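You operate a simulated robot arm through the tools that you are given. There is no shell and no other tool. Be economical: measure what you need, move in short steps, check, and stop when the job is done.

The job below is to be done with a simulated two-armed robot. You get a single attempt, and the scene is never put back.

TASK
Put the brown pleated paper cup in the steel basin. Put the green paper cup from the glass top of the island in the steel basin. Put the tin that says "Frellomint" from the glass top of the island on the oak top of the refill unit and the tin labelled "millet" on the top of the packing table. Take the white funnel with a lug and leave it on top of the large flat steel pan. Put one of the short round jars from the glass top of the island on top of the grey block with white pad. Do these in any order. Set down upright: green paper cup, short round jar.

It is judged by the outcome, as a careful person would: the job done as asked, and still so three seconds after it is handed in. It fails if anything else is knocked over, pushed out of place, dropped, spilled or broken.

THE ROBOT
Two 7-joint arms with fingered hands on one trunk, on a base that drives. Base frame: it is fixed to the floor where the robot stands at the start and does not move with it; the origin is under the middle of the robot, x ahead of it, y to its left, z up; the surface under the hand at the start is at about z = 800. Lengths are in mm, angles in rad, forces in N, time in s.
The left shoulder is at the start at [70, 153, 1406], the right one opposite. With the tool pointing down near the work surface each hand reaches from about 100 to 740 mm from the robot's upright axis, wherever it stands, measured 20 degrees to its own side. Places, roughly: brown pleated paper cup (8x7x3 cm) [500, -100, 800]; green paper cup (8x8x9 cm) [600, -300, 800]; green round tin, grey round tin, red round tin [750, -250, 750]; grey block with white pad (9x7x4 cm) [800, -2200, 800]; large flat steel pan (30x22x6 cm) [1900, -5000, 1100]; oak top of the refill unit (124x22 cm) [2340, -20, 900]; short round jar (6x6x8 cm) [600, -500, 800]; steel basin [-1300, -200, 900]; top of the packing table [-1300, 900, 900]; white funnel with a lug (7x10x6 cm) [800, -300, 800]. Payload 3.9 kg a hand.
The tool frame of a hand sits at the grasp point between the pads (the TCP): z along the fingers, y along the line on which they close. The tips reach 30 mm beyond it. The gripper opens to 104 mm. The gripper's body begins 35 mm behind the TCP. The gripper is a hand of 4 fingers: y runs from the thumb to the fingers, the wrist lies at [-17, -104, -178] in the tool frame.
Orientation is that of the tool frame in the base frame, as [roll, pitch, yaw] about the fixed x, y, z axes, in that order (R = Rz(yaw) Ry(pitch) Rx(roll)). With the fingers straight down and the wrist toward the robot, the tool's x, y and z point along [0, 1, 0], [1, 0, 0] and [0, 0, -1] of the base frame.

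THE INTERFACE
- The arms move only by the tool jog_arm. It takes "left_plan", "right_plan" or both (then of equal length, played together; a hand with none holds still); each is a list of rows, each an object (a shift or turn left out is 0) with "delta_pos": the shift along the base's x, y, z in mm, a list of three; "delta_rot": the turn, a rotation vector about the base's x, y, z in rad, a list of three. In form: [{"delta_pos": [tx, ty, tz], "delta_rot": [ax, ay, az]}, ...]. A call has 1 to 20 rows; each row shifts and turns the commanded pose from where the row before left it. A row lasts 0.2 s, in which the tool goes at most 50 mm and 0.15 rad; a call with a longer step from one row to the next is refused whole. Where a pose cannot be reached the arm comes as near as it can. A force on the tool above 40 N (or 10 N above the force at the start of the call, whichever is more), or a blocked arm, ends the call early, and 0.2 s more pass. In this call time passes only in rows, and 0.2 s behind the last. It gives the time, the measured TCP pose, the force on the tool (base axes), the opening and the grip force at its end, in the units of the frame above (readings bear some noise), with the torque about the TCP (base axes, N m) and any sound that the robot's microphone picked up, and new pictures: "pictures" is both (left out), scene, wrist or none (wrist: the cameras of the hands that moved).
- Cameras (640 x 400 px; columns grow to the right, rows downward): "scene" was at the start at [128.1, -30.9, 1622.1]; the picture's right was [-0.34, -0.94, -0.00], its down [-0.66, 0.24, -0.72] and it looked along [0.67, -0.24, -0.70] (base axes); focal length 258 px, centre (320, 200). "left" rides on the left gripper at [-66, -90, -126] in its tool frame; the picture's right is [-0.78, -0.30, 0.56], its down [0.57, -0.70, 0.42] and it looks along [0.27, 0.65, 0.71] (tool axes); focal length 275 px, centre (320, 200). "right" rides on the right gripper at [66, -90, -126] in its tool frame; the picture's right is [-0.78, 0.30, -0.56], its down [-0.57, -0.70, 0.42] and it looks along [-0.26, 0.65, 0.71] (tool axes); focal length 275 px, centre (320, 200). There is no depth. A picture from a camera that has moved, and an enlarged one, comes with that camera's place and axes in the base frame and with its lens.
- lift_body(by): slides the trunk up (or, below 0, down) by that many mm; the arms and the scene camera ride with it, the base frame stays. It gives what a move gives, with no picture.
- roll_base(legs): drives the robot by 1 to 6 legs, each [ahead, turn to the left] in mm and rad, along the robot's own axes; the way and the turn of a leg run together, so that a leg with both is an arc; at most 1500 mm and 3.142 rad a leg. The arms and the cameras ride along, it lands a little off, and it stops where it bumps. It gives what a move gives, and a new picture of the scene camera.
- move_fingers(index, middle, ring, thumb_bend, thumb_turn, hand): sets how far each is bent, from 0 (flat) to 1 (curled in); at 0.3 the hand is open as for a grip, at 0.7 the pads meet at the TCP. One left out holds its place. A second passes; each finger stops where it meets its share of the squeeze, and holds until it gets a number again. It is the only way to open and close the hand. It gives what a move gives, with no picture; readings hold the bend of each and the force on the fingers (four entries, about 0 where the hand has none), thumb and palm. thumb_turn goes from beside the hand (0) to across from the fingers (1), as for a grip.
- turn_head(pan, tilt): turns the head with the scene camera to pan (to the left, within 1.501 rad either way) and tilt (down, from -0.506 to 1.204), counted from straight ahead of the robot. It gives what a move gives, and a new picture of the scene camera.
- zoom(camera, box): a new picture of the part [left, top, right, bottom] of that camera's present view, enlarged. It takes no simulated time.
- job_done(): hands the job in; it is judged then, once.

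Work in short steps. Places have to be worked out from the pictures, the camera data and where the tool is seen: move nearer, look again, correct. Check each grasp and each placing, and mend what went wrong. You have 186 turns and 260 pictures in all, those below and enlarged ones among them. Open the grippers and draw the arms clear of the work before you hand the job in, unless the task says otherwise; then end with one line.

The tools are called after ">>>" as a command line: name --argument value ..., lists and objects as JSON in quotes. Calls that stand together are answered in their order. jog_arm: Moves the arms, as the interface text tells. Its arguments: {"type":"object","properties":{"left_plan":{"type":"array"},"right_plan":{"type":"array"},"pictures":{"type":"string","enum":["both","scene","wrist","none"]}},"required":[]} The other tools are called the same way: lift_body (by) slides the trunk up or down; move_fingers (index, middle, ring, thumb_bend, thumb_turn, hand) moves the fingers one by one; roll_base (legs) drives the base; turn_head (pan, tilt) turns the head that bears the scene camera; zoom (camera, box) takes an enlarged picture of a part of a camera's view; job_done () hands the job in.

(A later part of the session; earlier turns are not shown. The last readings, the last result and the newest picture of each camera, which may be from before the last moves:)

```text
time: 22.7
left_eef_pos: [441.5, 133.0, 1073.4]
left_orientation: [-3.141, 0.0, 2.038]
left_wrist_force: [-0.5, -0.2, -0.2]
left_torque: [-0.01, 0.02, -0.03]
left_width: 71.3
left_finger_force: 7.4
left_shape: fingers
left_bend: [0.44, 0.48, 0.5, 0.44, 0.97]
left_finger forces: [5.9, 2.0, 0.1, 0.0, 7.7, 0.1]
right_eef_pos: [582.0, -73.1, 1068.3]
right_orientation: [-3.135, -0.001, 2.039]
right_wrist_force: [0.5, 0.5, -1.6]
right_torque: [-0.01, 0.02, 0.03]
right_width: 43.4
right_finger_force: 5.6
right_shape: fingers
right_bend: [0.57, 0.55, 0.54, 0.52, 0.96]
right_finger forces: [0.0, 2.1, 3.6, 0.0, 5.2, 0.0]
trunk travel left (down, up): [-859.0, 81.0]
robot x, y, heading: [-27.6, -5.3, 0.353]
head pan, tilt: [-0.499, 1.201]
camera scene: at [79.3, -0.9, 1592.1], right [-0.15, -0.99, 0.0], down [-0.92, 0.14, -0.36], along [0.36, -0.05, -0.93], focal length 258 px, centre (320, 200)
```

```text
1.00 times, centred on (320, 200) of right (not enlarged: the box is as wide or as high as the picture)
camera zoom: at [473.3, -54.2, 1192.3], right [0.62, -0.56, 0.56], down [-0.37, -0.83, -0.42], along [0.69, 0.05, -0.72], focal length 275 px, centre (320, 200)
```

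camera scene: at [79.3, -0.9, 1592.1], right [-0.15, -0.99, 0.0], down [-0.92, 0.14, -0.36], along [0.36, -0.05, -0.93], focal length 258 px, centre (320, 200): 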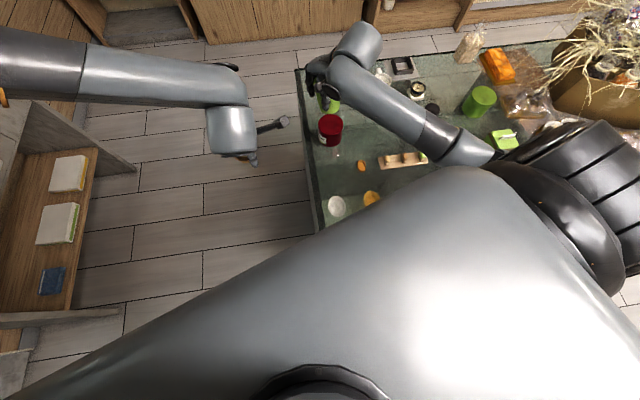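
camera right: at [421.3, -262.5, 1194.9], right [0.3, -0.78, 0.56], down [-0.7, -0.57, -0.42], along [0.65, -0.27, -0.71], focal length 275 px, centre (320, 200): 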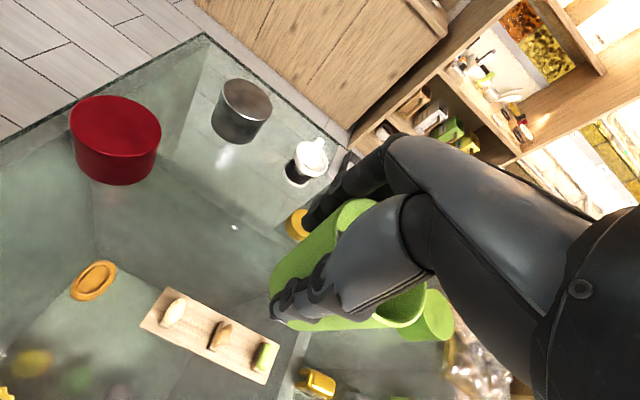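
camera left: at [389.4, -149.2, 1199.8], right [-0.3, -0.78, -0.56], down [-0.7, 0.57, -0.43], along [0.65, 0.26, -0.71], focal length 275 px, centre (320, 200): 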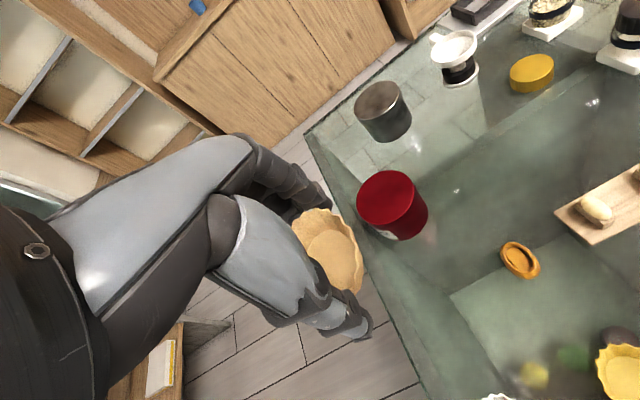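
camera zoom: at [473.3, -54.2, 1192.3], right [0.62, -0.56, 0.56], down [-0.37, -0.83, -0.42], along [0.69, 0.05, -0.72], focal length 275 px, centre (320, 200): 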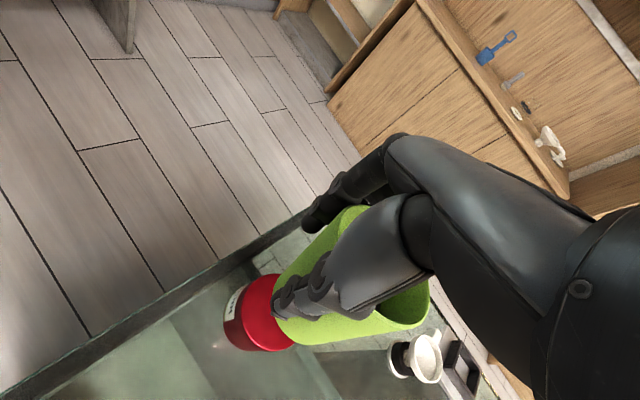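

I back off 280 mm and then turn left to face the counter behind.

>>> roll_base --legs '[[-280, 0], [0, 1.4]]'

>>> turn_head --pan 1.0 --tilt 0.5

```text
time: 28.1
left_eef_pos: [-340.8, 381.3, 1073.3]
left_orientation: [-3.14, 0.0, -2.856]
left_wrist_force: [-0.4, 0.1, 0.1]
left_torque: [0.01, 0.0, 0.01]
left_width: 70.7
left_finger_force: 7.7
left_shape: fingers
left_bend: [0.44, 0.48, 0.5, 0.44, 0.97]
left_finger forces: [5.4, 1.7, 0.0, 0.0, 7.1, 0.0]
right_eef_pos: [-112.1, 482.0, 1066.2]
right_orientation: [-3.137, -0.001, -2.855]
right_wrist_force: [-0.2, -0.3, -0.9]
right_torque: [0.02, 0.04, 0.0]
right_width: 43.6
right_finger_force: 4.7
right_shape: fingers
right_bend: [0.57, 0.55, 0.54, 0.52, 0.96]
right_finger forces: [0.0, 1.9, 3.1, 0.0, 4.6, 0.0]
trunk travel left (down, up): [-859.0, 81.0]
robot x, y, heading: [-290.2, -103.0, 1.739]
head pan, tilt: [-0.499, 1.201]
camera scene: at [-275.4, -2.1, 1592.1], right [0.95, -0.32, 0.0], down [-0.3, -0.88, -0.36], along [0.12, 0.34, -0.93], focal length 258 px, centre (320, 200)
```

scene: 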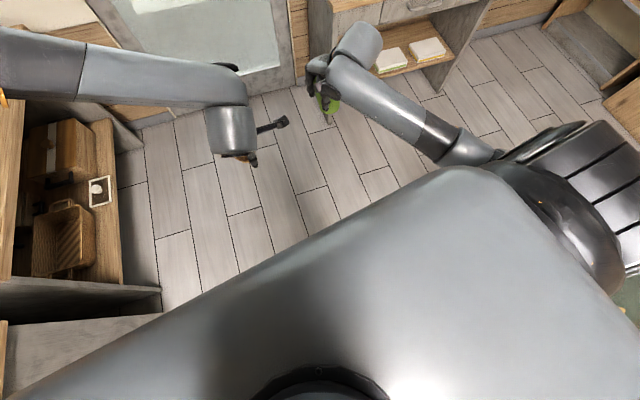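

```text
time: 29.7
left_eef_pos: [-341.0, 381.7, 1072.5]
left_orientation: [-3.14, 0.0, -2.855]
left_wrist_force: [-0.2, -0.3, -0.3]
left_torque: [0.02, -0.01, -0.01]
left_width: 70.8
left_finger_force: 6.9
left_shape: fingers
left_bend: [0.44, 0.48, 0.5, 0.44, 0.97]
left_finger forces: [5.5, 1.7, 0.0, 0.0, 7.1, 0.1]
right_eef_pos: [-112.7, 482.5, 1066.8]
right_orientation: [-3.134, 0.001, -2.855]
right_wrist_force: [-0.7, -0.2, -0.4]
right_torque: [0.0, 0.01, -0.02]
right_width: 43.5
right_finger_force: 5.2
right_shape: fingers
right_bend: [0.57, 0.55, 0.54, 0.52, 0.96]
right_finger forces: [0.1, 1.8, 3.2, 0.0, 4.6, 0.1]
trunk travel left (down, up): [-859.0, 81.0]
robot x, y, heading: [-287.1, -102.4, 1.741]
head pan, tilt: [1.0, 0.499]
camera scene: at [-377.8, -19.3, 1645.8], right [0.39, 0.92, 0.0], down [0.44, -0.19, -0.88], along [-0.81, 0.34, -0.48], focal length 258 px, centre (320, 200)
```

scene: 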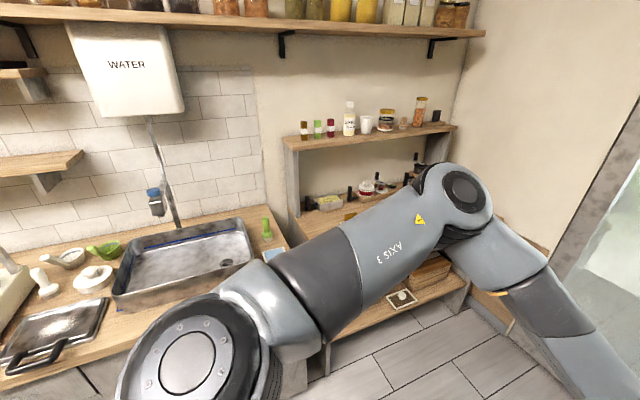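

The steel basin is seen at about [-1330,-200], counter edge near x -1000. I finish the turn.

>>> roll_base --legs '[[0, 1.4]]'

>>> turn_head --pan 0.0 --tilt 0.6

```text
time: 33.5
left_eef_pos: [-773.0, -76.1, 1073.3]
left_orientation: [-3.139, 0.0, -1.449]
left_wrist_force: [-0.4, 0.5, -0.5]
left_torque: [-0.03, -0.02, -0.01]
left_width: 70.7
left_finger_force: 6.8
left_shape: fingers
left_bend: [0.44, 0.48, 0.5, 0.44, 0.97]
left_finger forces: [5.5, 1.7, 0.0, 0.0, 6.8, 0.0]
right_eef_pos: [-833.9, 166.8, 1066.4]
right_orientation: [-3.135, 0.002, -1.447]
right_wrist_force: [0.5, -0.1, -0.9]
right_torque: [-0.04, -0.02, -0.02]
right_width: 43.4
right_finger_force: 3.9
right_shape: fingers
right_bend: [0.57, 0.55, 0.54, 0.52, 0.96]
right_finger forces: [0.1, 1.8, 2.9, 0.0, 4.0, 0.0]
trunk travel left (down, up): [-859.0, 81.0]
robot x, y, heading: [-286.3, -104.3, -3.136]
head pan, tilt: [1.0, 0.499]
camera scene: at [-385.2, -180.7, 1645.9], right [-0.84, 0.54, 0.0], down [0.26, 0.4, -0.88], along [-0.47, -0.74, -0.48], focal length 258 px, centre (320, 200)
```

scene: 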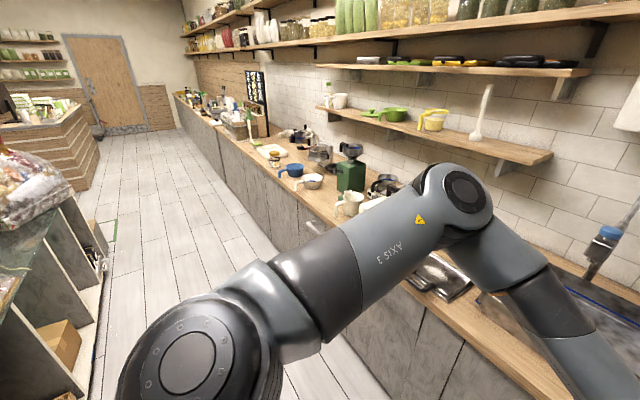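

```text
time: 34.8
left_eef_pos: [-772.2, -75.0, 1073.7]
left_orientation: [-3.139, 0.002, -1.449]
left_wrist_force: [0.6, -0.1, -0.4]
left_torque: [0.01, -0.01, -0.02]
left_width: 70.5
left_finger_force: 7.5
left_shape: fingers
left_bend: [0.44, 0.48, 0.5, 0.44, 0.97]
left_finger forces: [5.4, 1.7, 0.0, 0.0, 6.8, 0.0]
right_eef_pos: [-834.8, 165.6, 1066.3]
right_orientation: [-3.135, 0.002, -1.448]
right_wrist_force: [-0.3, -0.5, -0.2]
right_torque: [0.0, 0.0, -0.04]
right_width: 43.5
right_finger_force: 4.8
right_shape: fingers
right_bend: [0.57, 0.55, 0.54, 0.52, 0.96]
right_finger forces: [0.0, 1.8, 2.9, 0.1, 4.0, 0.0]
trunk travel left (down, up): [-859.0, 81.0]
robot x, y, heading: [-287.8, -103.0, -3.141]
head pan, tilt: [0.0, 0.6]
camera scene: at [-424.7, -104.9, 1636.7], right [0.0, 1.0, 0.0], down [0.57, 0.0, -0.82], along [-0.82, 0.0, -0.57], focal length 258 px, centre (320, 200)
```

scene: 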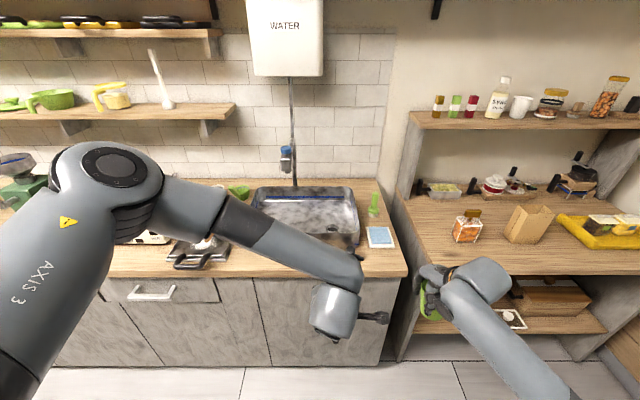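

The basin rim spans about x -1185..-1500, y -390..+60. I shift both hands toward the basin's y range, then drive ahead 330 mm.

>>> jog_arm --left_plan '[{"delta_pos": [0, -40, 0]}, {"delta_pos": [0, -40, 10]}, {"delta_pos": [0, -40, 10]}]' --right_plan '[{"delta_pos": [0, -40, 0]}, {"delta_pos": [0, -40, 10]}, {"delta_pos": [0, -40, 10]}]' --pictures "none"

>>> roll_base --legs '[[330, 0]]'

>>> zoom --camera "left" --box '[0, 0, 640, 400]'

>>> zoom --camera "right" --box '[0, 0, 640, 400]'

```text
time: 35.6
left_eef_pos: [-769.8, -198.3, 1094.0]
left_orientation: [-3.139, 0.004, -1.45]
left_wrist_force: [0.0, 0.4, -0.2]
left_torque: [0.05, -0.01, 0.0]
left_width: 70.4
left_finger_force: 6.7
left_shape: fingers
left_bend: [0.44, 0.48, 0.5, 0.44, 0.97]
left_finger forces: [5.4, 1.7, 0.1, 0.0, 6.8, 0.0]
right_eef_pos: [-834.3, 44.4, 1088.5]
right_orientation: [-3.136, 0.004, -1.45]
right_wrist_force: [-0.9, -0.8, 0.1]
right_torque: [0.0, 0.04, 0.02]
right_width: 43.3
right_finger_force: 4.5
right_shape: fingers
right_bend: [0.57, 0.55, 0.54, 0.52, 0.96]
right_finger forces: [0.0, 1.8, 2.9, 0.0, 4.1, 0.1]
trunk travel left (down, up): [-859.0, 81.0]
robot x, y, heading: [-285.2, -101.1, -3.141]
head pan, tilt: [0.0, 0.6]
```

```text
time: 37.8
left_eef_pos: [-1102.1, -193.5, 1095.2]
left_orientation: [3.14, 0.002, -1.456]
left_wrist_force: [0.3, 0.4, 0.2]
left_torque: [-0.03, -0.01, 0.03]
left_width: 70.5
left_finger_force: 6.6
left_shape: fingers
left_bend: [0.44, 0.48, 0.5, 0.44, 0.97]
left_finger forces: [5.3, 1.5, 0.0, 0.1, 6.8, 0.0]
right_eef_pos: [-1164.1, 49.1, 1088.4]
right_orientation: [-3.137, 0.001, -1.453]
right_wrist_force: [0.9, -0.2, -0.7]
right_torque: [-0.01, -0.01, -0.03]
right_width: 43.5
right_finger_force: 4.8
right_shape: fingers
right_bend: [0.57, 0.55, 0.54, 0.52, 0.96]
right_finger forces: [0.0, 1.8, 2.9, 0.1, 4.1, 0.1]
trunk travel left (down, up): [-859.0, 81.0]
robot x, y, heading: [-619.3, -100.2, 3.14]
head pan, tilt: [0.0, 0.6]
camera scene: at [-753.2, -104.2, 1637.0], right [0.0, 1.0, 0.0], down [0.56, 0.0, -0.83], along [-0.83, 0.0, -0.56], focal length 258 px, centre (320, 200)
```

scene: 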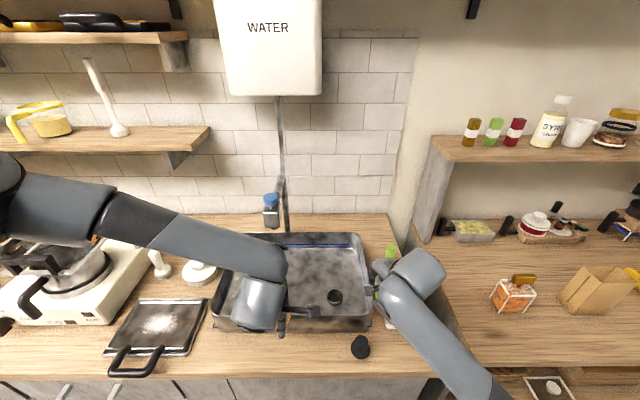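

```text
1.00 times, centred on (320, 200) of left (not enlarged: the box is as wide or as high as the picture)
camera zoom: at [-1020.9, -119.4, 1220.2], right [0.2, 0.81, -0.56], down [0.76, -0.49, -0.42], along [-0.61, -0.34, -0.71], focal length 275 px, centre (320, 200)
```

zoom: 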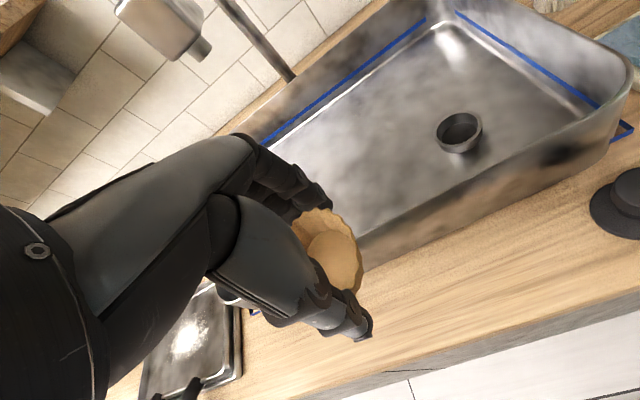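

```text
1.00 times, centred on (320, 200) of right (not enlarged: the box is as wide or as high as the picture)
camera zoom: at [-1066.1, -6.4, 1213.4], right [-0.39, 0.73, 0.56], down [0.63, 0.65, -0.42], along [-0.67, 0.19, -0.72], focal length 275 px, centre (320, 200)
```

zoom: 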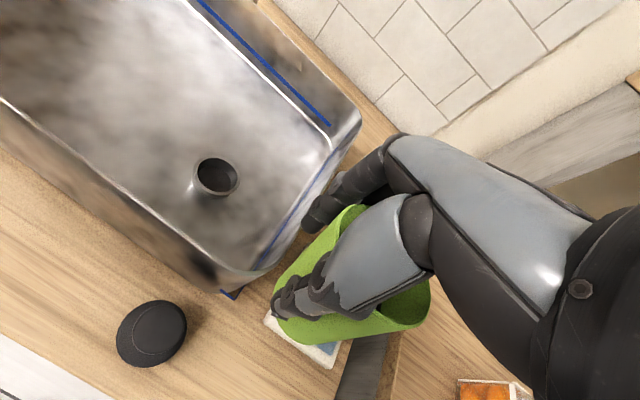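

The blue-capped tap seems to hang over the basin; I zoom to locate it and the rim.

>>> zoom --camera "scene" --box '[180, 160, 420, 360]'

>>> zoom --camera "left" --box '[90, 0, 640, 300]'

```text
2.00 times, centred on (300, 260) of scene
camera zoom: at [-753.2, -104.2, 1637.0], right [0.0, 1.0, 0.0], down [0.56, 0.0, -0.83], along [-0.83, 0.0, -0.56], focal length 515 px, centre (360, 80)
```

zoom: 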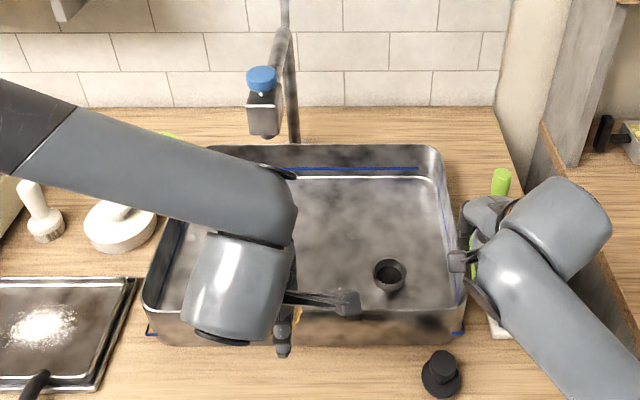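

```text
1.16 times, centred on (365, 150) of left
camera zoom: at [-1020.9, -119.4, 1220.2], right [0.2, 0.81, -0.56], down [0.76, -0.49, -0.42], along [-0.61, -0.34, -0.71], focal length 320 px, centre (268, 258)
```

zoom: 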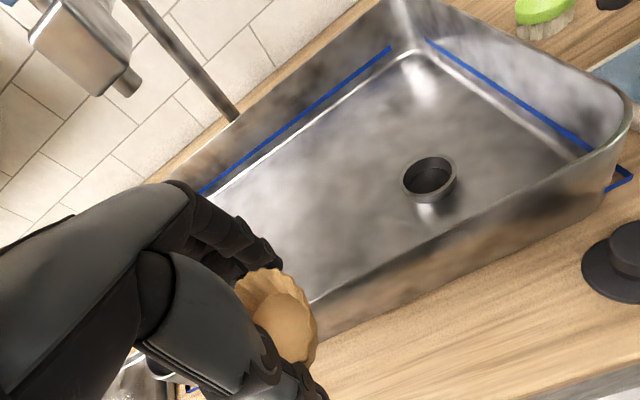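

Nozzle tip is about [-1322,-236,1156], rim near z 985, floor near 900. I take the brown cup in low, left of the nozzle, to about [-1290,-295].

>>> jog_arm --left_plan '[{"delta_pos": [0, -35, -15], "delta_rot": [0, 0, -0.115]}, {"delta_pos": [0, -35, -15]}, {"delta_pos": [0, -32, -10]}, {"delta_pos": [-45, 0, 0]}, {"delta_pos": [-45, 0, 0]}, {"delta_pos": [-45, 0, 0]}, {"delta_pos": [-45, 0, -5]}]' --pictures "both"

```text
time: 39.4
left_eef_pos: [-1285.8, -294.1, 1046.9]
left_orientation: [-3.137, 0.002, -1.57]
left_wrist_force: [-1.0, 0.8, -0.1]
left_torque: [0.01, -0.02, -0.03]
left_width: 70.5
left_finger_force: 7.3
left_shape: fingers
left_bend: [0.44, 0.48, 0.5, 0.44, 0.97]
left_finger forces: [5.4, 1.6, 0.0, 0.0, 6.8, 0.0]
right_eef_pos: [-1166.8, 49.8, 1085.5]
right_orientation: [-3.133, 0.002, -1.455]
right_wrist_force: [-0.2, 0.4, -1.0]
right_torque: [-0.04, 0.0, 0.0]
right_width: 43.4
right_finger_force: 3.9
right_shape: fingers
right_bend: [0.57, 0.55, 0.54, 0.52, 0.96]
right_finger forces: [0.1, 1.9, 2.9, 0.0, 4.0, 0.0]
trunk travel left (down, up): [-859.0, 81.0]
robot x, y, heading: [-621.1, -101.4, 3.144]
head pan, tilt: [0.0, 0.6]
camera scene: at [-758.7, -103.8, 1636.5], right [0.0, 1.0, 0.0], down [0.57, 0.0, -0.82], along [-0.82, 0.0, -0.57], focal length 258 px, centre (320, 200)
camera left: at [-1197.1, -230.2, 1173.4], right [0.3, 0.78, -0.55], down [0.7, -0.57, -0.42], along [-0.64, -0.26, -0.72], focal length 275 px, centre (320, 200)
```

scene: 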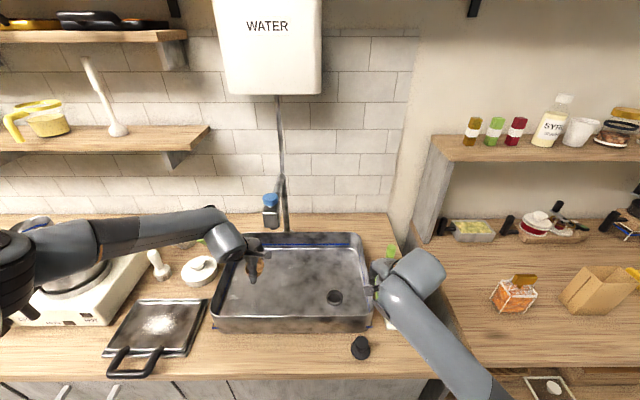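
left: 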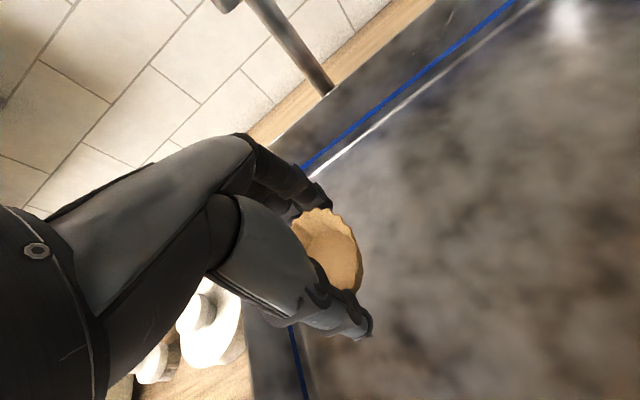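

Left wall is around y -400, clear. I lower the brown cup toward the floor.

>>> jog_arm --left_plan '[{"delta_pos": [-5, 0, -40]}, {"delta_pos": [0, 0, -35]}, {"delta_pos": [0, 0, -20]}, {"delta_pos": [0, 0, -10]}]' --pictures "wrist"

```text
time: 40.4
left_eef_pos: [-1288.2, -295.7, 943.2]
left_orientation: [-3.138, -0.001, -1.57]
left_wrist_force: [0.1, -0.1, -0.4]
left_torque: [0.02, -0.02, 0.03]
left_width: 70.5
left_finger_force: 6.7
left_shape: fingers
left_bend: [0.45, 0.48, 0.5, 0.44, 0.97]
left_finger forces: [5.3, 1.5, 0.0, 0.0, 6.6, 0.0]
right_eef_pos: [-1165.2, 47.6, 1087.4]
right_orientation: [-3.134, 0.001, -1.454]
right_wrist_force: [0.9, 0.6, -1.2]
right_torque: [-0.02, 0.0, -0.02]
right_width: 43.5
right_finger_force: 4.3
right_shape: fingers
right_bend: [0.57, 0.55, 0.54, 0.52, 0.96]
right_finger forces: [0.0, 1.7, 2.9, 0.2, 4.1, 0.0]
trunk travel left (down, up): [-859.0, 81.0]
robot x, y, heading: [-619.7, -104.9, 3.141]
head pan, tilt: [0.0, 0.6]
camera left: at [-1199.6, -231.3, 1069.4], right [0.3, 0.78, -0.56], down [0.7, -0.57, -0.42], along [-0.65, -0.27, -0.72], focal length 275 px, centre (320, 200)
```

left: 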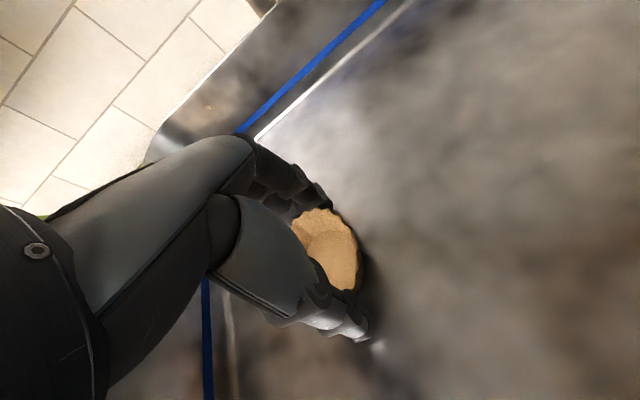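

Still no contact; the shadow suggests it is near the floor. I lower in small steps until touch.

>>> jog_arm --left_plan '[{"delta_pos": [0, 0, -8]}, {"delta_pos": [0, 0, -8]}, {"delta_pos": [0, 0, -8]}]' --pictures "wrist"

```text
time: 41.0
left_eef_pos: [-1294.6, -294.1, 939.3]
left_orientation: [3.121, 0.007, -1.567]
left_wrist_force: [7.1, 0.5, 25.3]
left_torque: [-0.22, 0.39, 0.06]
left_width: 70.7
left_finger_force: 22.8
left_shape: fingers
left_bend: [0.47, 0.49, 0.5, 0.43, 0.96]
left_finger forces: [3.6, 29.4, 0.1, 0.1, 12.6, 0.0]
right_eef_pos: [-1162.3, 48.1, 1088.2]
right_orientation: [-3.138, 0.002, -1.452]
right_wrist_force: [-0.2, -0.1, -0.6]
right_torque: [0.0, -0.01, 0.02]
right_width: 43.5
right_finger_force: 4.7
right_shape: fingers
right_bend: [0.57, 0.55, 0.54, 0.52, 0.96]
right_finger forces: [0.1, 1.8, 2.9, 0.0, 4.2, 0.0]
trunk travel left (down, up): [-859.0, 81.0]
robot x, y, heading: [-618.9, -100.4, 3.142]
head pan, tilt: [0.0, 0.6]
stopped in row 3 (left hand): the force on the tool passed its limit at 44 N (the readings are from after the stop); the commanded pose is now the measured one
camera left: at [-1203.7, -231.6, 1063.5], right [0.28, 0.78, -0.56], down [0.7, -0.57, -0.44], along [-0.66, -0.26, -0.7], focal length 275 px, centre (320, 200)
```

left: 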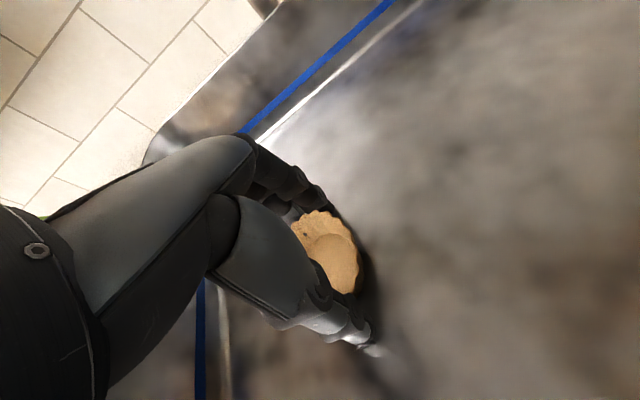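

It touched the floor (floor about z 903). I ease up 3 mm, open, and lift away.

>>> jog_arm --left_plan '[{"delta_pos": [0, 0, 3]}]' --pictures "none"

>>> move_fingers --hand "left" --index 0.3 --middle 0.3 --ring 0.3 --thumb_bend 0.3

>>> jog_arm --left_plan '[{"delta_pos": [0, 0, 25]}, {"delta_pos": [0, 0, 35]}, {"delta_pos": [10, 0, 40]}, {"delta_pos": [45, 0, 5]}, {"delta_pos": [45, 0, 0]}, {"delta_pos": [45, 0, 0]}, {"delta_pos": [45, -10, 20]}, {"delta_pos": [35, -10, 30]}]' --pictures "both"

```text
time: 41.5
left_eef_pos: [-1294.5, -295.9, 939.6]
left_orientation: [3.123, 0.005, -1.569]
left_wrist_force: [3.6, -0.1, 20.2]
left_torque: [-0.2, 0.5, 0.02]
left_width: 70.5
left_finger_force: 19.4
left_shape: fingers
left_bend: [0.46, 0.48, 0.5, 0.43, 0.96]
left_finger forces: [4.7, 24.0, 0.1, 0.1, 10.0, 0.0]
right_eef_pos: [-1161.3, 49.5, 1088.4]
right_orientation: [-3.139, 0.002, -1.454]
right_wrist_force: [0.1, -0.1, -0.3]
right_torque: [-0.07, -0.02, 0.02]
right_width: 43.4
right_finger_force: 4.3
right_shape: fingers
right_bend: [0.57, 0.55, 0.54, 0.52, 0.96]
right_finger forces: [0.1, 1.7, 3.0, 0.0, 4.2, 0.0]
trunk travel left (down, up): [-859.0, 81.0]
robot x, y, heading: [-618.7, -103.4, 3.138]
head pan, tilt: [0.0, 0.6]
```

```text
time: 42.5
left_eef_pos: [-1294.3, -296.4, 936.8]
left_orientation: [3.131, 0.005, -1.567]
left_wrist_force: [1.2, 0.3, 4.6]
left_torque: [-0.06, 0.22, 0.0]
left_width: 104.2
left_finger_force: 2.7
left_shape: fingers
left_bend: [0.3, 0.3, 0.3, 0.3, 0.97]
left_finger forces: [0.0, 4.8, 0.0, 0.0, 0.0, 0.0]
right_eef_pos: [-1165.5, 48.4, 1086.7]
right_orientation: [-3.135, 0.001, -1.453]
right_wrist_force: [0.4, 0.3, -0.4]
right_torque: [-0.01, 0.01, 0.0]
right_width: 43.7
right_finger_force: 4.9
right_shape: fingers
right_bend: [0.57, 0.55, 0.54, 0.52, 0.96]
right_finger forces: [0.0, 1.7, 3.0, 0.1, 4.1, 0.0]
trunk travel left (down, up): [-859.0, 81.0]
robot x, y, heading: [-617.7, -104.3, 3.136]
head pan, tilt: [0.0, 0.6]
```

```text
refused: row 7 steps farther than a row can; nothing moved
```

One row was too long; I repeat with smaller steps.

>>> jog_arm --left_plan '[{"delta_pos": [0, 0, 25]}, {"delta_pos": [0, 0, 35]}, {"delta_pos": [10, 0, 40]}, {"delta_pos": [45, 0, 5]}, {"delta_pos": [45, 0, 0]}, {"delta_pos": [45, 0, 0]}, {"delta_pos": [40, -10, 20]}, {"delta_pos": [35, -10, 25]}]' --pictures "both"

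```text
time: 44.2
left_eef_pos: [-1073.3, -316.2, 1087.9]
left_orientation: [3.127, 0.005, -1.567]
left_wrist_force: [0.8, -0.6, -0.2]
left_torque: [0.02, 0.02, 0.01]
left_width: 104.6
left_finger_force: 0.1
left_shape: fingers
left_bend: [0.3, 0.3, 0.3, 0.3, 0.97]
left_finger forces: [0.0, 0.0, 0.0, 0.1, 0.0, 0.0]
right_eef_pos: [-1162.1, 47.8, 1087.8]
right_orientation: [-3.139, 0.001, -1.456]
right_wrist_force: [0.1, -0.7, -0.3]
right_torque: [-0.01, 0.02, 0.0]
right_width: 43.4
right_finger_force: 3.9
right_shape: fingers
right_bend: [0.57, 0.55, 0.54, 0.52, 0.96]
right_finger forces: [0.0, 1.7, 2.9, 0.0, 4.1, 0.0]
trunk travel left (down, up): [-859.0, 81.0]
robot x, y, heading: [-617.6, -99.6, 3.139]
head pan, tilt: [0.0, 0.6]
camera scene: at [-752.7, -105.5, 1637.0], right [0.0, 1.0, 0.0], down [0.56, 0.0, -0.83], along [-0.83, 0.0, -0.56], focal length 258 px, centre (320, 200)
camera left: at [-981.6, -252.1, 1212.4], right [0.28, 0.78, -0.56], down [0.7, -0.57, -0.44], along [-0.66, -0.26, -0.71], focal length 275 px, centre (320, 200)
```

scene: 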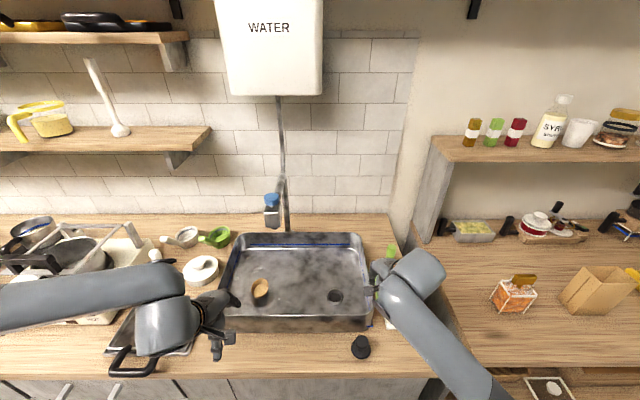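
left: 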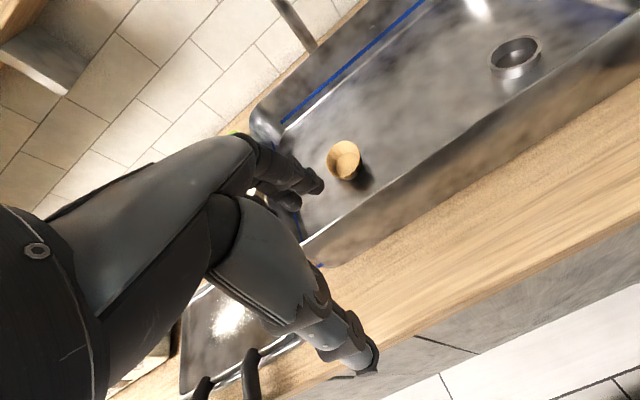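

I check how the brown cup lies.

>>> zoom --camera "left" --box '[280, 100, 440, 220]'

>>> zoom --camera "scene" --box '[210, 220, 410, 350]'

```text
3.33 times, centred on (360, 160) of left
camera zoom: at [-981.6, -252.1, 1212.4], right [0.28, 0.78, -0.56], down [0.7, -0.57, -0.44], along [-0.66, -0.26, -0.71], focal length 918 px, centre (187, 333)
```

zoom: 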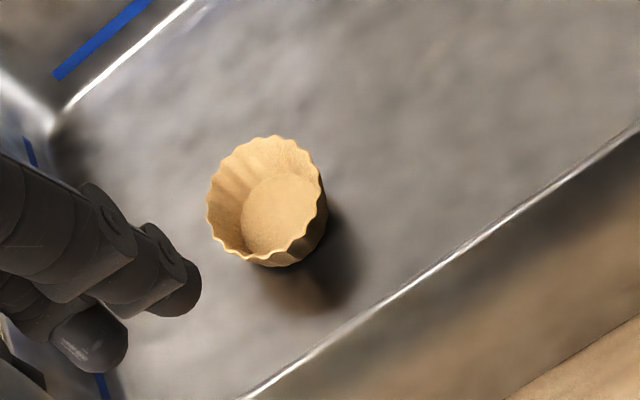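

```text
3.08 times, centred on (310, 285) of scene
camera zoom: at [-752.7, -105.5, 1637.0], right [0.0, 1.0, 0.0], down [0.56, 0.0, -0.83], along [-0.83, 0.0, -0.56], focal length 793 px, centre (351, -62)
```

zoom: 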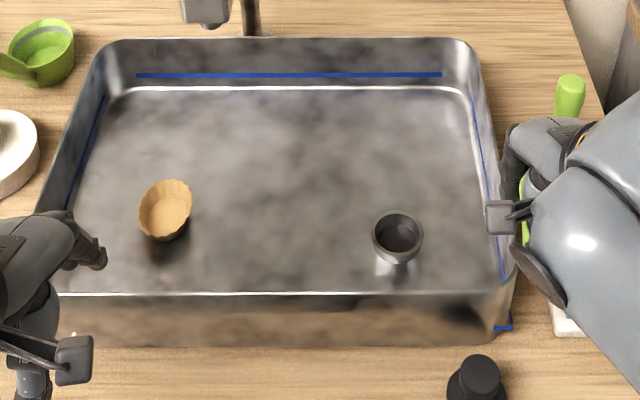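

The brown cup sits in the basin. Now the green cup goes to about [-1320,-135], crossing the rim high.

>>> jog_arm --right_plan '[{"delta_pos": [0, 0, 20]}, {"delta_pos": [-26, -30, 0], "delta_rot": [0, 0, -0.057]}, {"delta_pos": [-26, -30, 0], "delta_rot": [0, 0, -0.057]}, {"delta_pos": [-26, -30, 0]}, {"delta_pos": [-26, -30, 0]}, {"delta_pos": [-26, -30, 0]}, {"delta_pos": [-26, -30, 0]}]' --pictures "both"

```text
time: 45.9
left_eef_pos: [-1076.4, -316.6, 1085.6]
left_orientation: [3.132, 0.007, -1.565]
left_wrist_force: [0.5, -0.7, -0.4]
left_torque: [0.04, 0.01, 0.01]
left_width: 104.2
left_finger_force: 0.1
left_shape: fingers
left_bend: [0.3, 0.3, 0.3, 0.3, 0.97]
left_finger forces: [0.0, 0.1, 0.1, 0.1, 0.1, 0.1]
right_eef_pos: [-1322.8, -132.7, 1107.3]
right_orientation: [-3.135, 0.003, -1.569]
right_wrist_force: [0.6, 0.2, -0.9]
right_torque: [-0.02, -0.03, 0.0]
right_width: 43.3
right_finger_force: 4.2
right_shape: fingers
right_bend: [0.57, 0.55, 0.54, 0.52, 0.96]
right_finger forces: [0.0, 1.6, 2.9, 0.0, 3.8, 0.1]
trunk travel left (down, up): [-859.0, 81.0]
robot x, y, heading: [-620.7, -101.3, 3.139]
head pan, tilt: [0.0, 0.6]
camera scene: at [-757.3, -107.0, 1636.6], right [0.0, 1.0, 0.0], down [0.57, 0.0, -0.82], along [-0.82, 0.0, -0.57], focal length 258 px, centre (320, 200)
camera right: at [-1232.8, -199.8, 1232.5], right [-0.3, 0.77, 0.56], down [0.7, 0.58, -0.42], along [-0.64, 0.27, -0.72], focal length 275 px, centre (320, 200)
```

scene: 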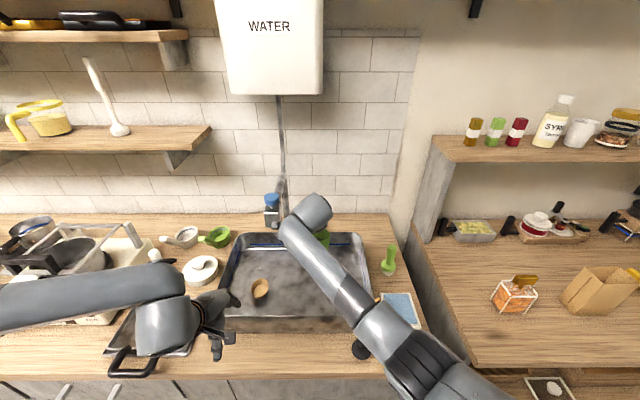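
right: 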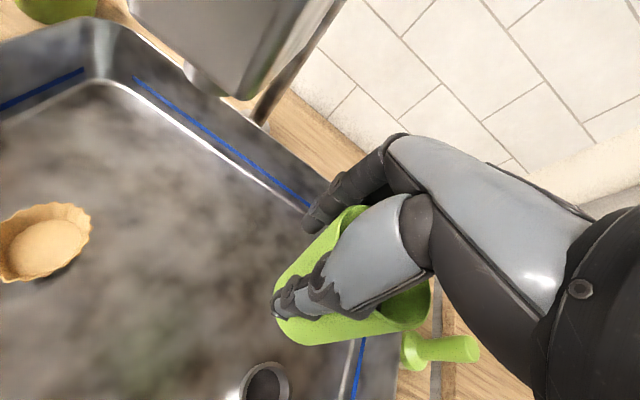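

Nozzle is close to the hand's left side; I shift 15 mm right while lowering.

>>> jog_arm --right_plan '[{"delta_pos": [0, 8, -20]}, {"delta_pos": [0, 7, -25]}, {"delta_pos": [0, 0, -30]}, {"delta_pos": [0, 0, -30]}, {"delta_pos": [0, 0, -15]}]' --pictures "wrist"

>>> jog_arm --right_plan '[{"delta_pos": [0, 0, -7]}, {"delta_pos": [0, 0, -6]}, {"delta_pos": [0, 0, -6]}]' --pictures "wrist"

```text
time: 47.0
left_eef_pos: [-1074.8, -315.8, 1087.0]
left_orientation: [3.128, 0.007, -1.565]
left_wrist_force: [0.5, -0.1, -0.2]
left_torque: [0.01, 0.01, -0.04]
left_width: 104.3
left_finger_force: 0.1
left_shape: fingers
left_bend: [0.3, 0.3, 0.3, 0.3, 0.97]
left_finger forces: [0.0, 0.0, 0.0, 0.0, 0.0, 0.1]
right_eef_pos: [-1322.7, -116.4, 987.5]
right_orientation: [-3.135, 0.002, -1.568]
right_wrist_force: [-0.6, -0.1, -0.7]
right_torque: [0.0, 0.0, -0.01]
right_width: 43.4
right_finger_force: 4.1
right_shape: fingers
right_bend: [0.57, 0.55, 0.54, 0.52, 0.96]
right_finger forces: [0.1, 1.4, 2.7, 0.1, 3.8, 0.0]
trunk travel left (down, up): [-859.0, 81.0]
robot x, y, heading: [-621.9, -100.6, 3.142]
head pan, tilt: [0.0, 0.6]
camera right: at [-1232.1, -182.8, 1112.0], right [-0.3, 0.77, 0.56], down [0.7, 0.58, -0.42], along [-0.64, 0.26, -0.72], focal length 275 px, centre (320, 200)
```

right: 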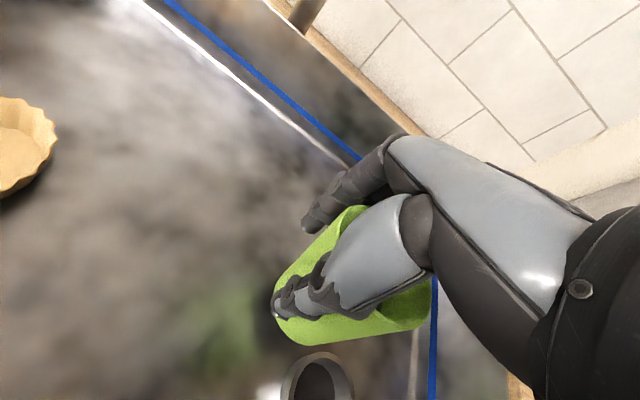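

```text
time: 47.9
left_eef_pos: [-1073.9, -314.4, 1087.9]
left_orientation: [3.128, 0.005, -1.565]
left_wrist_force: [0.6, -0.1, -0.2]
left_torque: [-0.02, -0.01, -0.03]
left_width: 104.3
left_finger_force: 0.1
left_shape: fingers
left_bend: [0.3, 0.3, 0.3, 0.3, 0.97]
left_finger forces: [0.0, 0.0, 0.1, 0.0, 0.0, 0.0]
right_eef_pos: [-1321.9, -117.6, 969.5]
right_orientation: [-3.138, 0.001, -1.567]
right_wrist_force: [-0.7, -0.5, 5.2]
right_torque: [0.07, 0.07, 0.02]
right_width: 41.9
right_finger_force: 4.2
right_shape: fingers
right_bend: [0.57, 0.56, 0.54, 0.53, 0.96]
right_finger forces: [0.0, 0.8, 3.5, 0.0, 4.4, 0.1]
trunk travel left (down, up): [-859.0, 81.0]
robot x, y, heading: [-617.8, -105.7, 3.139]
head pan, tilt: [0.0, 0.6]
camera right: at [-1230.3, -183.5, 1094.9], right [-0.3, 0.77, 0.56], down [0.7, 0.58, -0.42], along [-0.65, 0.26, -0.72], focal length 275 px, centre (320, 200)
```

right: 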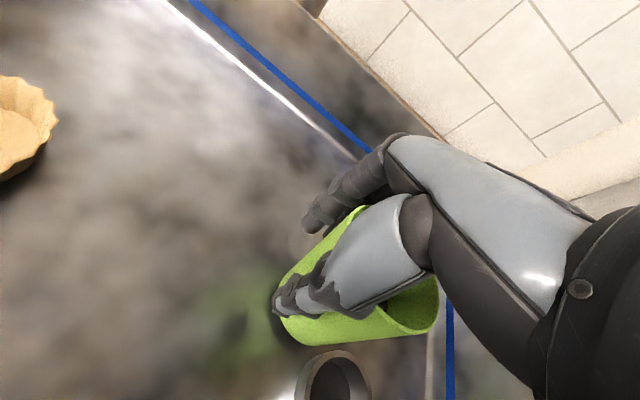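

Contact at 969.5 (5 N). I open gradually.

>>> move_fingers --hand "right" --index 0.5 --middle 0.5 --ring 0.5 --thumb_bend 0.49

>>> move_fingers --hand "right" --index 0.27 --middle 0.27 --ring 0.27 --thumb_bend 0.27

>>> zoom --camera "right" --box '[180, 130, 500, 400]'

```text
time: 48.9
left_eef_pos: [-1074.9, -313.8, 1086.9]
left_orientation: [3.13, 0.006, -1.564]
left_wrist_force: [-0.7, 0.1, 0.0]
left_torque: [-0.03, 0.0, 0.0]
left_width: 104.3
left_finger_force: 0.0
left_shape: fingers
left_bend: [0.3, 0.3, 0.3, 0.3, 0.97]
left_finger forces: [0.0, 0.0, 0.0, 0.0, 0.1, 0.1]
right_eef_pos: [-1321.0, -116.8, 967.7]
right_orientation: [-3.135, 0.002, -1.568]
right_wrist_force: [0.4, 0.7, 0.0]
right_torque: [0.02, 0.02, 0.02]
right_width: 54.7
right_finger_force: 0.7
right_shape: fingers
right_bend: [0.5, 0.5, 0.5, 0.49, 0.97]
right_finger forces: [0.1, 0.0, 0.4, 0.0, 0.5, 0.1]
trunk travel left (down, up): [-859.0, 81.0]
robot x, y, heading: [-619.0, -105.4, 3.14]
head pan, tilt: [0.0, 0.6]
```

```text
time: 49.9
left_eef_pos: [-1075.1, -316.7, 1087.7]
left_orientation: [3.13, 0.006, -1.565]
left_wrist_force: [-0.4, -0.7, 0.2]
left_torque: [-0.03, -0.01, 0.0]
left_width: 104.4
left_finger_force: 0.0
left_shape: fingers
left_bend: [0.3, 0.3, 0.3, 0.3, 0.97]
left_finger forces: [0.0, 0.0, 0.0, 0.1, 0.0, 0.1]
right_eef_pos: [-1321.0, -117.4, 967.9]
right_orientation: [-3.135, 0.004, -1.568]
right_wrist_force: [-0.1, -0.8, -0.3]
right_torque: [0.0, 0.01, -0.03]
right_width: 110.9
right_finger_force: 0.2
right_shape: fingers
right_bend: [0.27, 0.27, 0.27, 0.27, 0.97]
right_finger forces: [0.0, 0.0, 0.0, 0.0, 0.2, 0.1]
trunk travel left (down, up): [-859.0, 81.0]
robot x, y, heading: [-616.0, -101.6, 3.142]
head pan, tilt: [0.0, 0.6]
```

```text
1.48 times, centred on (340, 265) of right
camera zoom: at [-1231.0, -182.9, 1093.4], right [-0.3, 0.77, 0.56], down [0.7, 0.58, -0.42], along [-0.64, 0.26, -0.72], focal length 408 px, centre (290, 104)
```

zoom: 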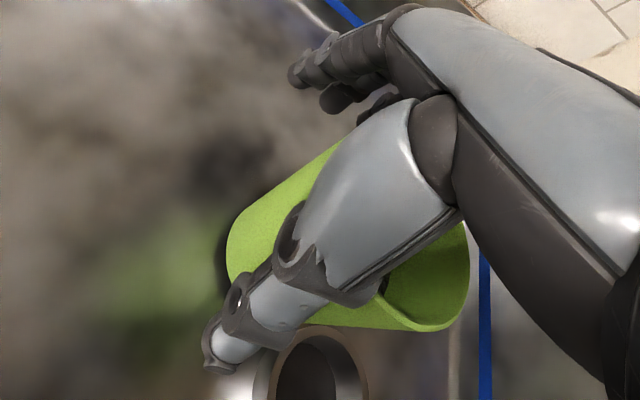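

The cup stands and is near the thumb. I shift the hand 12 mm toward the robot and rise straight up.

>>> jog_arm --right_plan '[{"delta_pos": [12, 0, 0]}, {"delta_pos": [0, 0, 25]}, {"delta_pos": [0, 0, 35]}, {"delta_pos": [0, 0, 40]}, {"delta_pos": [20, 5, 30]}, {"delta_pos": [40, 10, 0]}, {"delta_pos": [40, 10, 0]}, {"delta_pos": [40, 10, 0]}]' --pictures "both"

```text
time: 51.7
left_eef_pos: [-1073.8, -316.1, 1088.0]
left_orientation: [3.128, 0.005, -1.567]
left_wrist_force: [0.6, 0.9, -0.2]
left_torque: [0.02, 0.0, 0.02]
left_width: 104.4
left_finger_force: 0.0
left_shape: fingers
left_bend: [0.3, 0.3, 0.3, 0.3, 0.97]
left_finger forces: [0.1, 0.1, 0.0, 0.0, 0.0, 0.0]
right_eef_pos: [-1184.3, -23.8, 1084.5]
right_orientation: [3.127, 0.137, -1.605]
right_wrist_force: [-0.2, 0.6, 0.3]
right_torque: [0.0, 0.01, 0.03]
right_width: 111.5
right_finger_force: 0.0
right_shape: fingers
right_bend: [0.27, 0.27, 0.27, 0.27, 0.97]
right_finger forces: [0.1, 0.0, 0.0, 0.0, 0.0, 0.1]
trunk travel left (down, up): [-859.0, 81.0]
robot x, y, heading: [-616.2, -98.9, 3.136]
head pan, tilt: [0.0, 0.6]
stopped in row 8 (right hand): the arm was blocked; the commanded pose is now the measured one
camera scene: at [-752.7, -104.6, 1637.1], right [0.0, 1.0, 0.0], down [0.56, 0.0, -0.83], along [-0.83, 0.0, -0.56], focal length 258 px, centre (320, 200)
camera right: at [-1095.8, -108.9, 1197.9], right [-0.26, 0.7, 0.66], down [0.72, 0.6, -0.35], along [-0.65, 0.38, -0.66], focal length 275 px, centre (320, 200)
```

scene: 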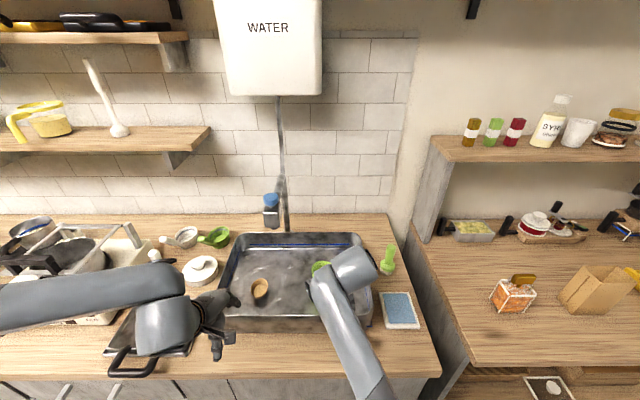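
right: 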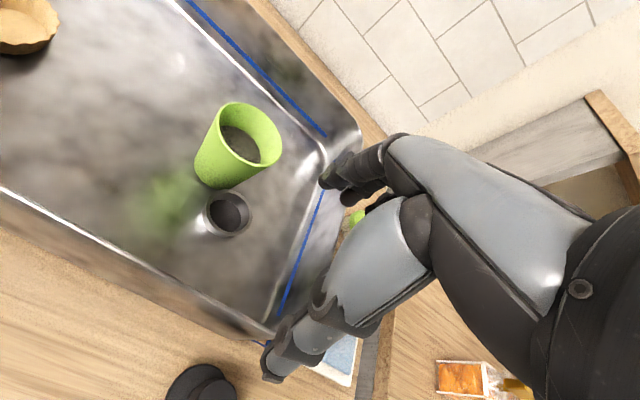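

The green cup stands upright in the basin. I back the robot off the counter and draw the right hand in.

>>> roll_base --legs '[[-340, 0]]'

>>> jog_arm --right_plan '[{"delta_pos": [0, 40, 0]}, {"delta_pos": [0, 45, 0]}, {"delta_pos": [30, 35, 0], "delta_rot": [0.12, 0, 0]}, {"delta_pos": [40, 0, 0]}, {"delta_pos": [30, 0, 0]}]' --left_plan '[{"delta_pos": [0, 0, 0]}, {"delta_pos": [0, 0, 0]}, {"delta_pos": [0, 0, 0]}, {"delta_pos": [0, 0, 0]}, {"delta_pos": [0, 0, 0]}]' --pictures "none"

```text
time: 53.9
left_eef_pos: [-736.8, -314.4, 1086.1]
left_orientation: [3.131, 0.004, -1.57]
left_wrist_force: [-0.8, -0.4, 0.4]
left_torque: [0.01, -0.02, 0.02]
left_width: 104.5
left_finger_force: 0.0
left_shape: fingers
left_bend: [0.3, 0.3, 0.3, 0.3, 0.97]
left_finger forces: [0.0, 0.0, 0.0, 0.1, 0.1, 0.0]
right_eef_pos: [-848.0, -23.6, 1082.3]
right_orientation: [3.134, 0.138, -1.607]
right_wrist_force: [-0.5, -0.2, -0.3]
right_torque: [0.0, -0.03, -0.03]
right_width: 111.3
right_finger_force: 0.0
right_shape: fingers
right_bend: [0.27, 0.27, 0.27, 0.27, 0.97]
right_finger forces: [0.0, 0.1, 0.0, 0.1, 0.0, 0.0]
trunk travel left (down, up): [-859.0, 81.0]
robot x, y, heading: [-276.3, -103.9, 3.138]
head pan, tilt: [0.0, 0.6]
camera scene: at [-417.2, -105.5, 1636.5], right [0.01, 1.0, 0.0], down [0.57, 0.0, -0.82], along [-0.82, 0.0, -0.57], focal length 258 px, centre (320, 200)
```

scene: 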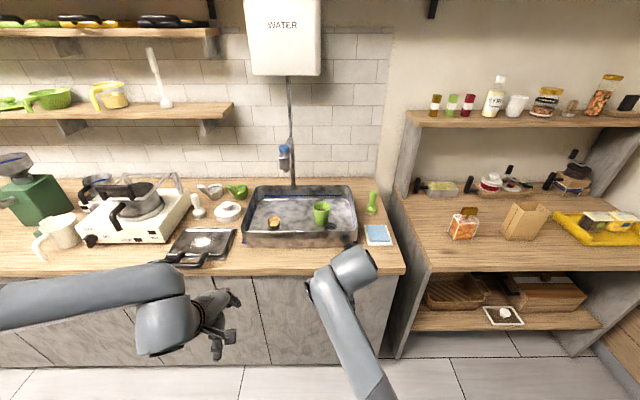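

```text
time: 55.1
left_eef_pos: [-735.0, -315.4, 1087.4]
left_orientation: [3.13, 0.006, -1.569]
left_wrist_force: [-0.2, -0.7, -0.3]
left_torque: [0.04, -0.02, 0.0]
left_width: 104.1
left_finger_force: 0.0
left_shape: fingers
left_bend: [0.3, 0.3, 0.3, 0.3, 0.97]
left_finger forces: [0.0, 0.1, 0.1, 0.1, 0.0, 0.0]
right_eef_pos: [-744.1, 97.5, 1084.2]
right_orientation: [3.127, 0.26, -1.609]
right_wrist_force: [0.3, 0.2, 0.0]
right_torque: [0.01, 0.01, 0.01]
right_width: 111.2
right_finger_force: 0.1
right_shape: fingers
right_bend: [0.27, 0.27, 0.27, 0.27, 0.97]
right_finger forces: [0.1, 0.0, 0.0, 0.0, 0.0, 0.0]
trunk travel left (down, up): [-859.0, 81.0]
robot x, y, heading: [-275.5, -104.7, 3.134]
head pan, tilt: [0.0, 0.6]
```

Basin looks right. I straighten the right hand, then drive around to the island's left end.

>>> jog_arm --right_plan '[{"delta_rot": [-0.13, 0, 0]}, {"delta_rot": [-0.13, 0, 0]}]' --pictures "none"

>>> roll_base --legs '[[0, -1.57], [700, 0], [0, -1.57], [900, 0]]'

```text
time: 55.7
left_eef_pos: [-735.7, -314.3, 1088.1]
left_orientation: [3.13, 0.005, -1.569]
left_wrist_force: [0.8, 0.3, 0.1]
left_torque: [0.0, -0.02, 0.01]
left_width: 104.2
left_finger_force: 0.0
left_shape: fingers
left_bend: [0.3, 0.3, 0.3, 0.3, 0.97]
left_finger forces: [0.0, 0.0, 0.1, 0.0, 0.0, 0.0]
right_eef_pos: [-743.9, 96.0, 1083.8]
right_orientation: [3.133, -0.004, -1.605]
right_wrist_force: [0.2, -0.3, 0.4]
right_torque: [0.03, 0.02, 0.02]
right_width: 111.1
right_finger_force: 0.0
right_shape: fingers
right_bend: [0.27, 0.27, 0.27, 0.27, 0.97]
right_finger forces: [0.0, 0.1, 0.0, 0.0, 0.0, 0.1]
trunk travel left (down, up): [-859.0, 81.0]
robot x, y, heading: [-276.2, -104.9, 3.133]
head pan, tilt: [0.0, 0.6]
```

```text
time: 71.6
left_eef_pos: [1099.5, 801.9, 1086.6]
left_orientation: [3.129, 0.006, 1.564]
left_wrist_force: [0.1, -0.8, 1.1]
left_torque: [-0.01, 0.0, 0.02]
left_width: 104.6
left_finger_force: 0.1
left_shape: fingers
left_bend: [0.3, 0.3, 0.3, 0.3, 0.97]
left_finger forces: [0.1, 0.0, 0.0, 0.0, 0.0, 0.1]
right_eef_pos: [1108.0, 390.0, 1083.0]
right_orientation: [3.134, -0.002, 1.529]
right_wrist_force: [0.2, -0.5, -0.4]
right_torque: [0.02, 0.0, 0.01]
right_width: 111.6
right_finger_force: 0.1
right_shape: fingers
right_bend: [0.27, 0.27, 0.27, 0.27, 0.97]
right_finger forces: [0.0, 0.0, 0.0, 0.0, 0.1, 0.1]
trunk travel left (down, up): [-859.0, 81.0]
robot x, y, heading: [640.3, 594.1, -0.009]
head pan, tilt: [0.0, 0.6]
camera scene: at [779.2, 588.3, 1636.9], right [-0.01, -1.0, 0.0], down [-0.56, 0.01, -0.83], along [0.83, -0.01, -0.56], focal length 258 px, centre (320, 200)
```

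scene: 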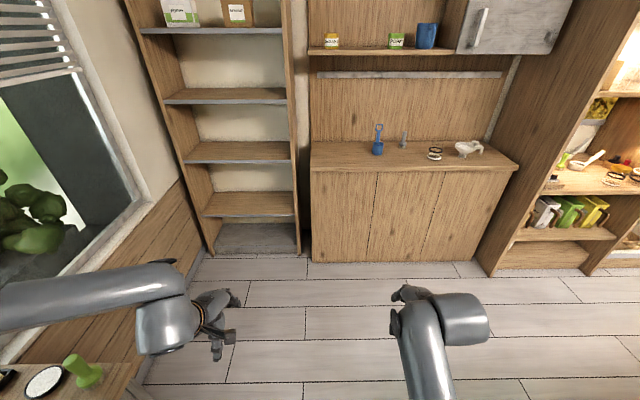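

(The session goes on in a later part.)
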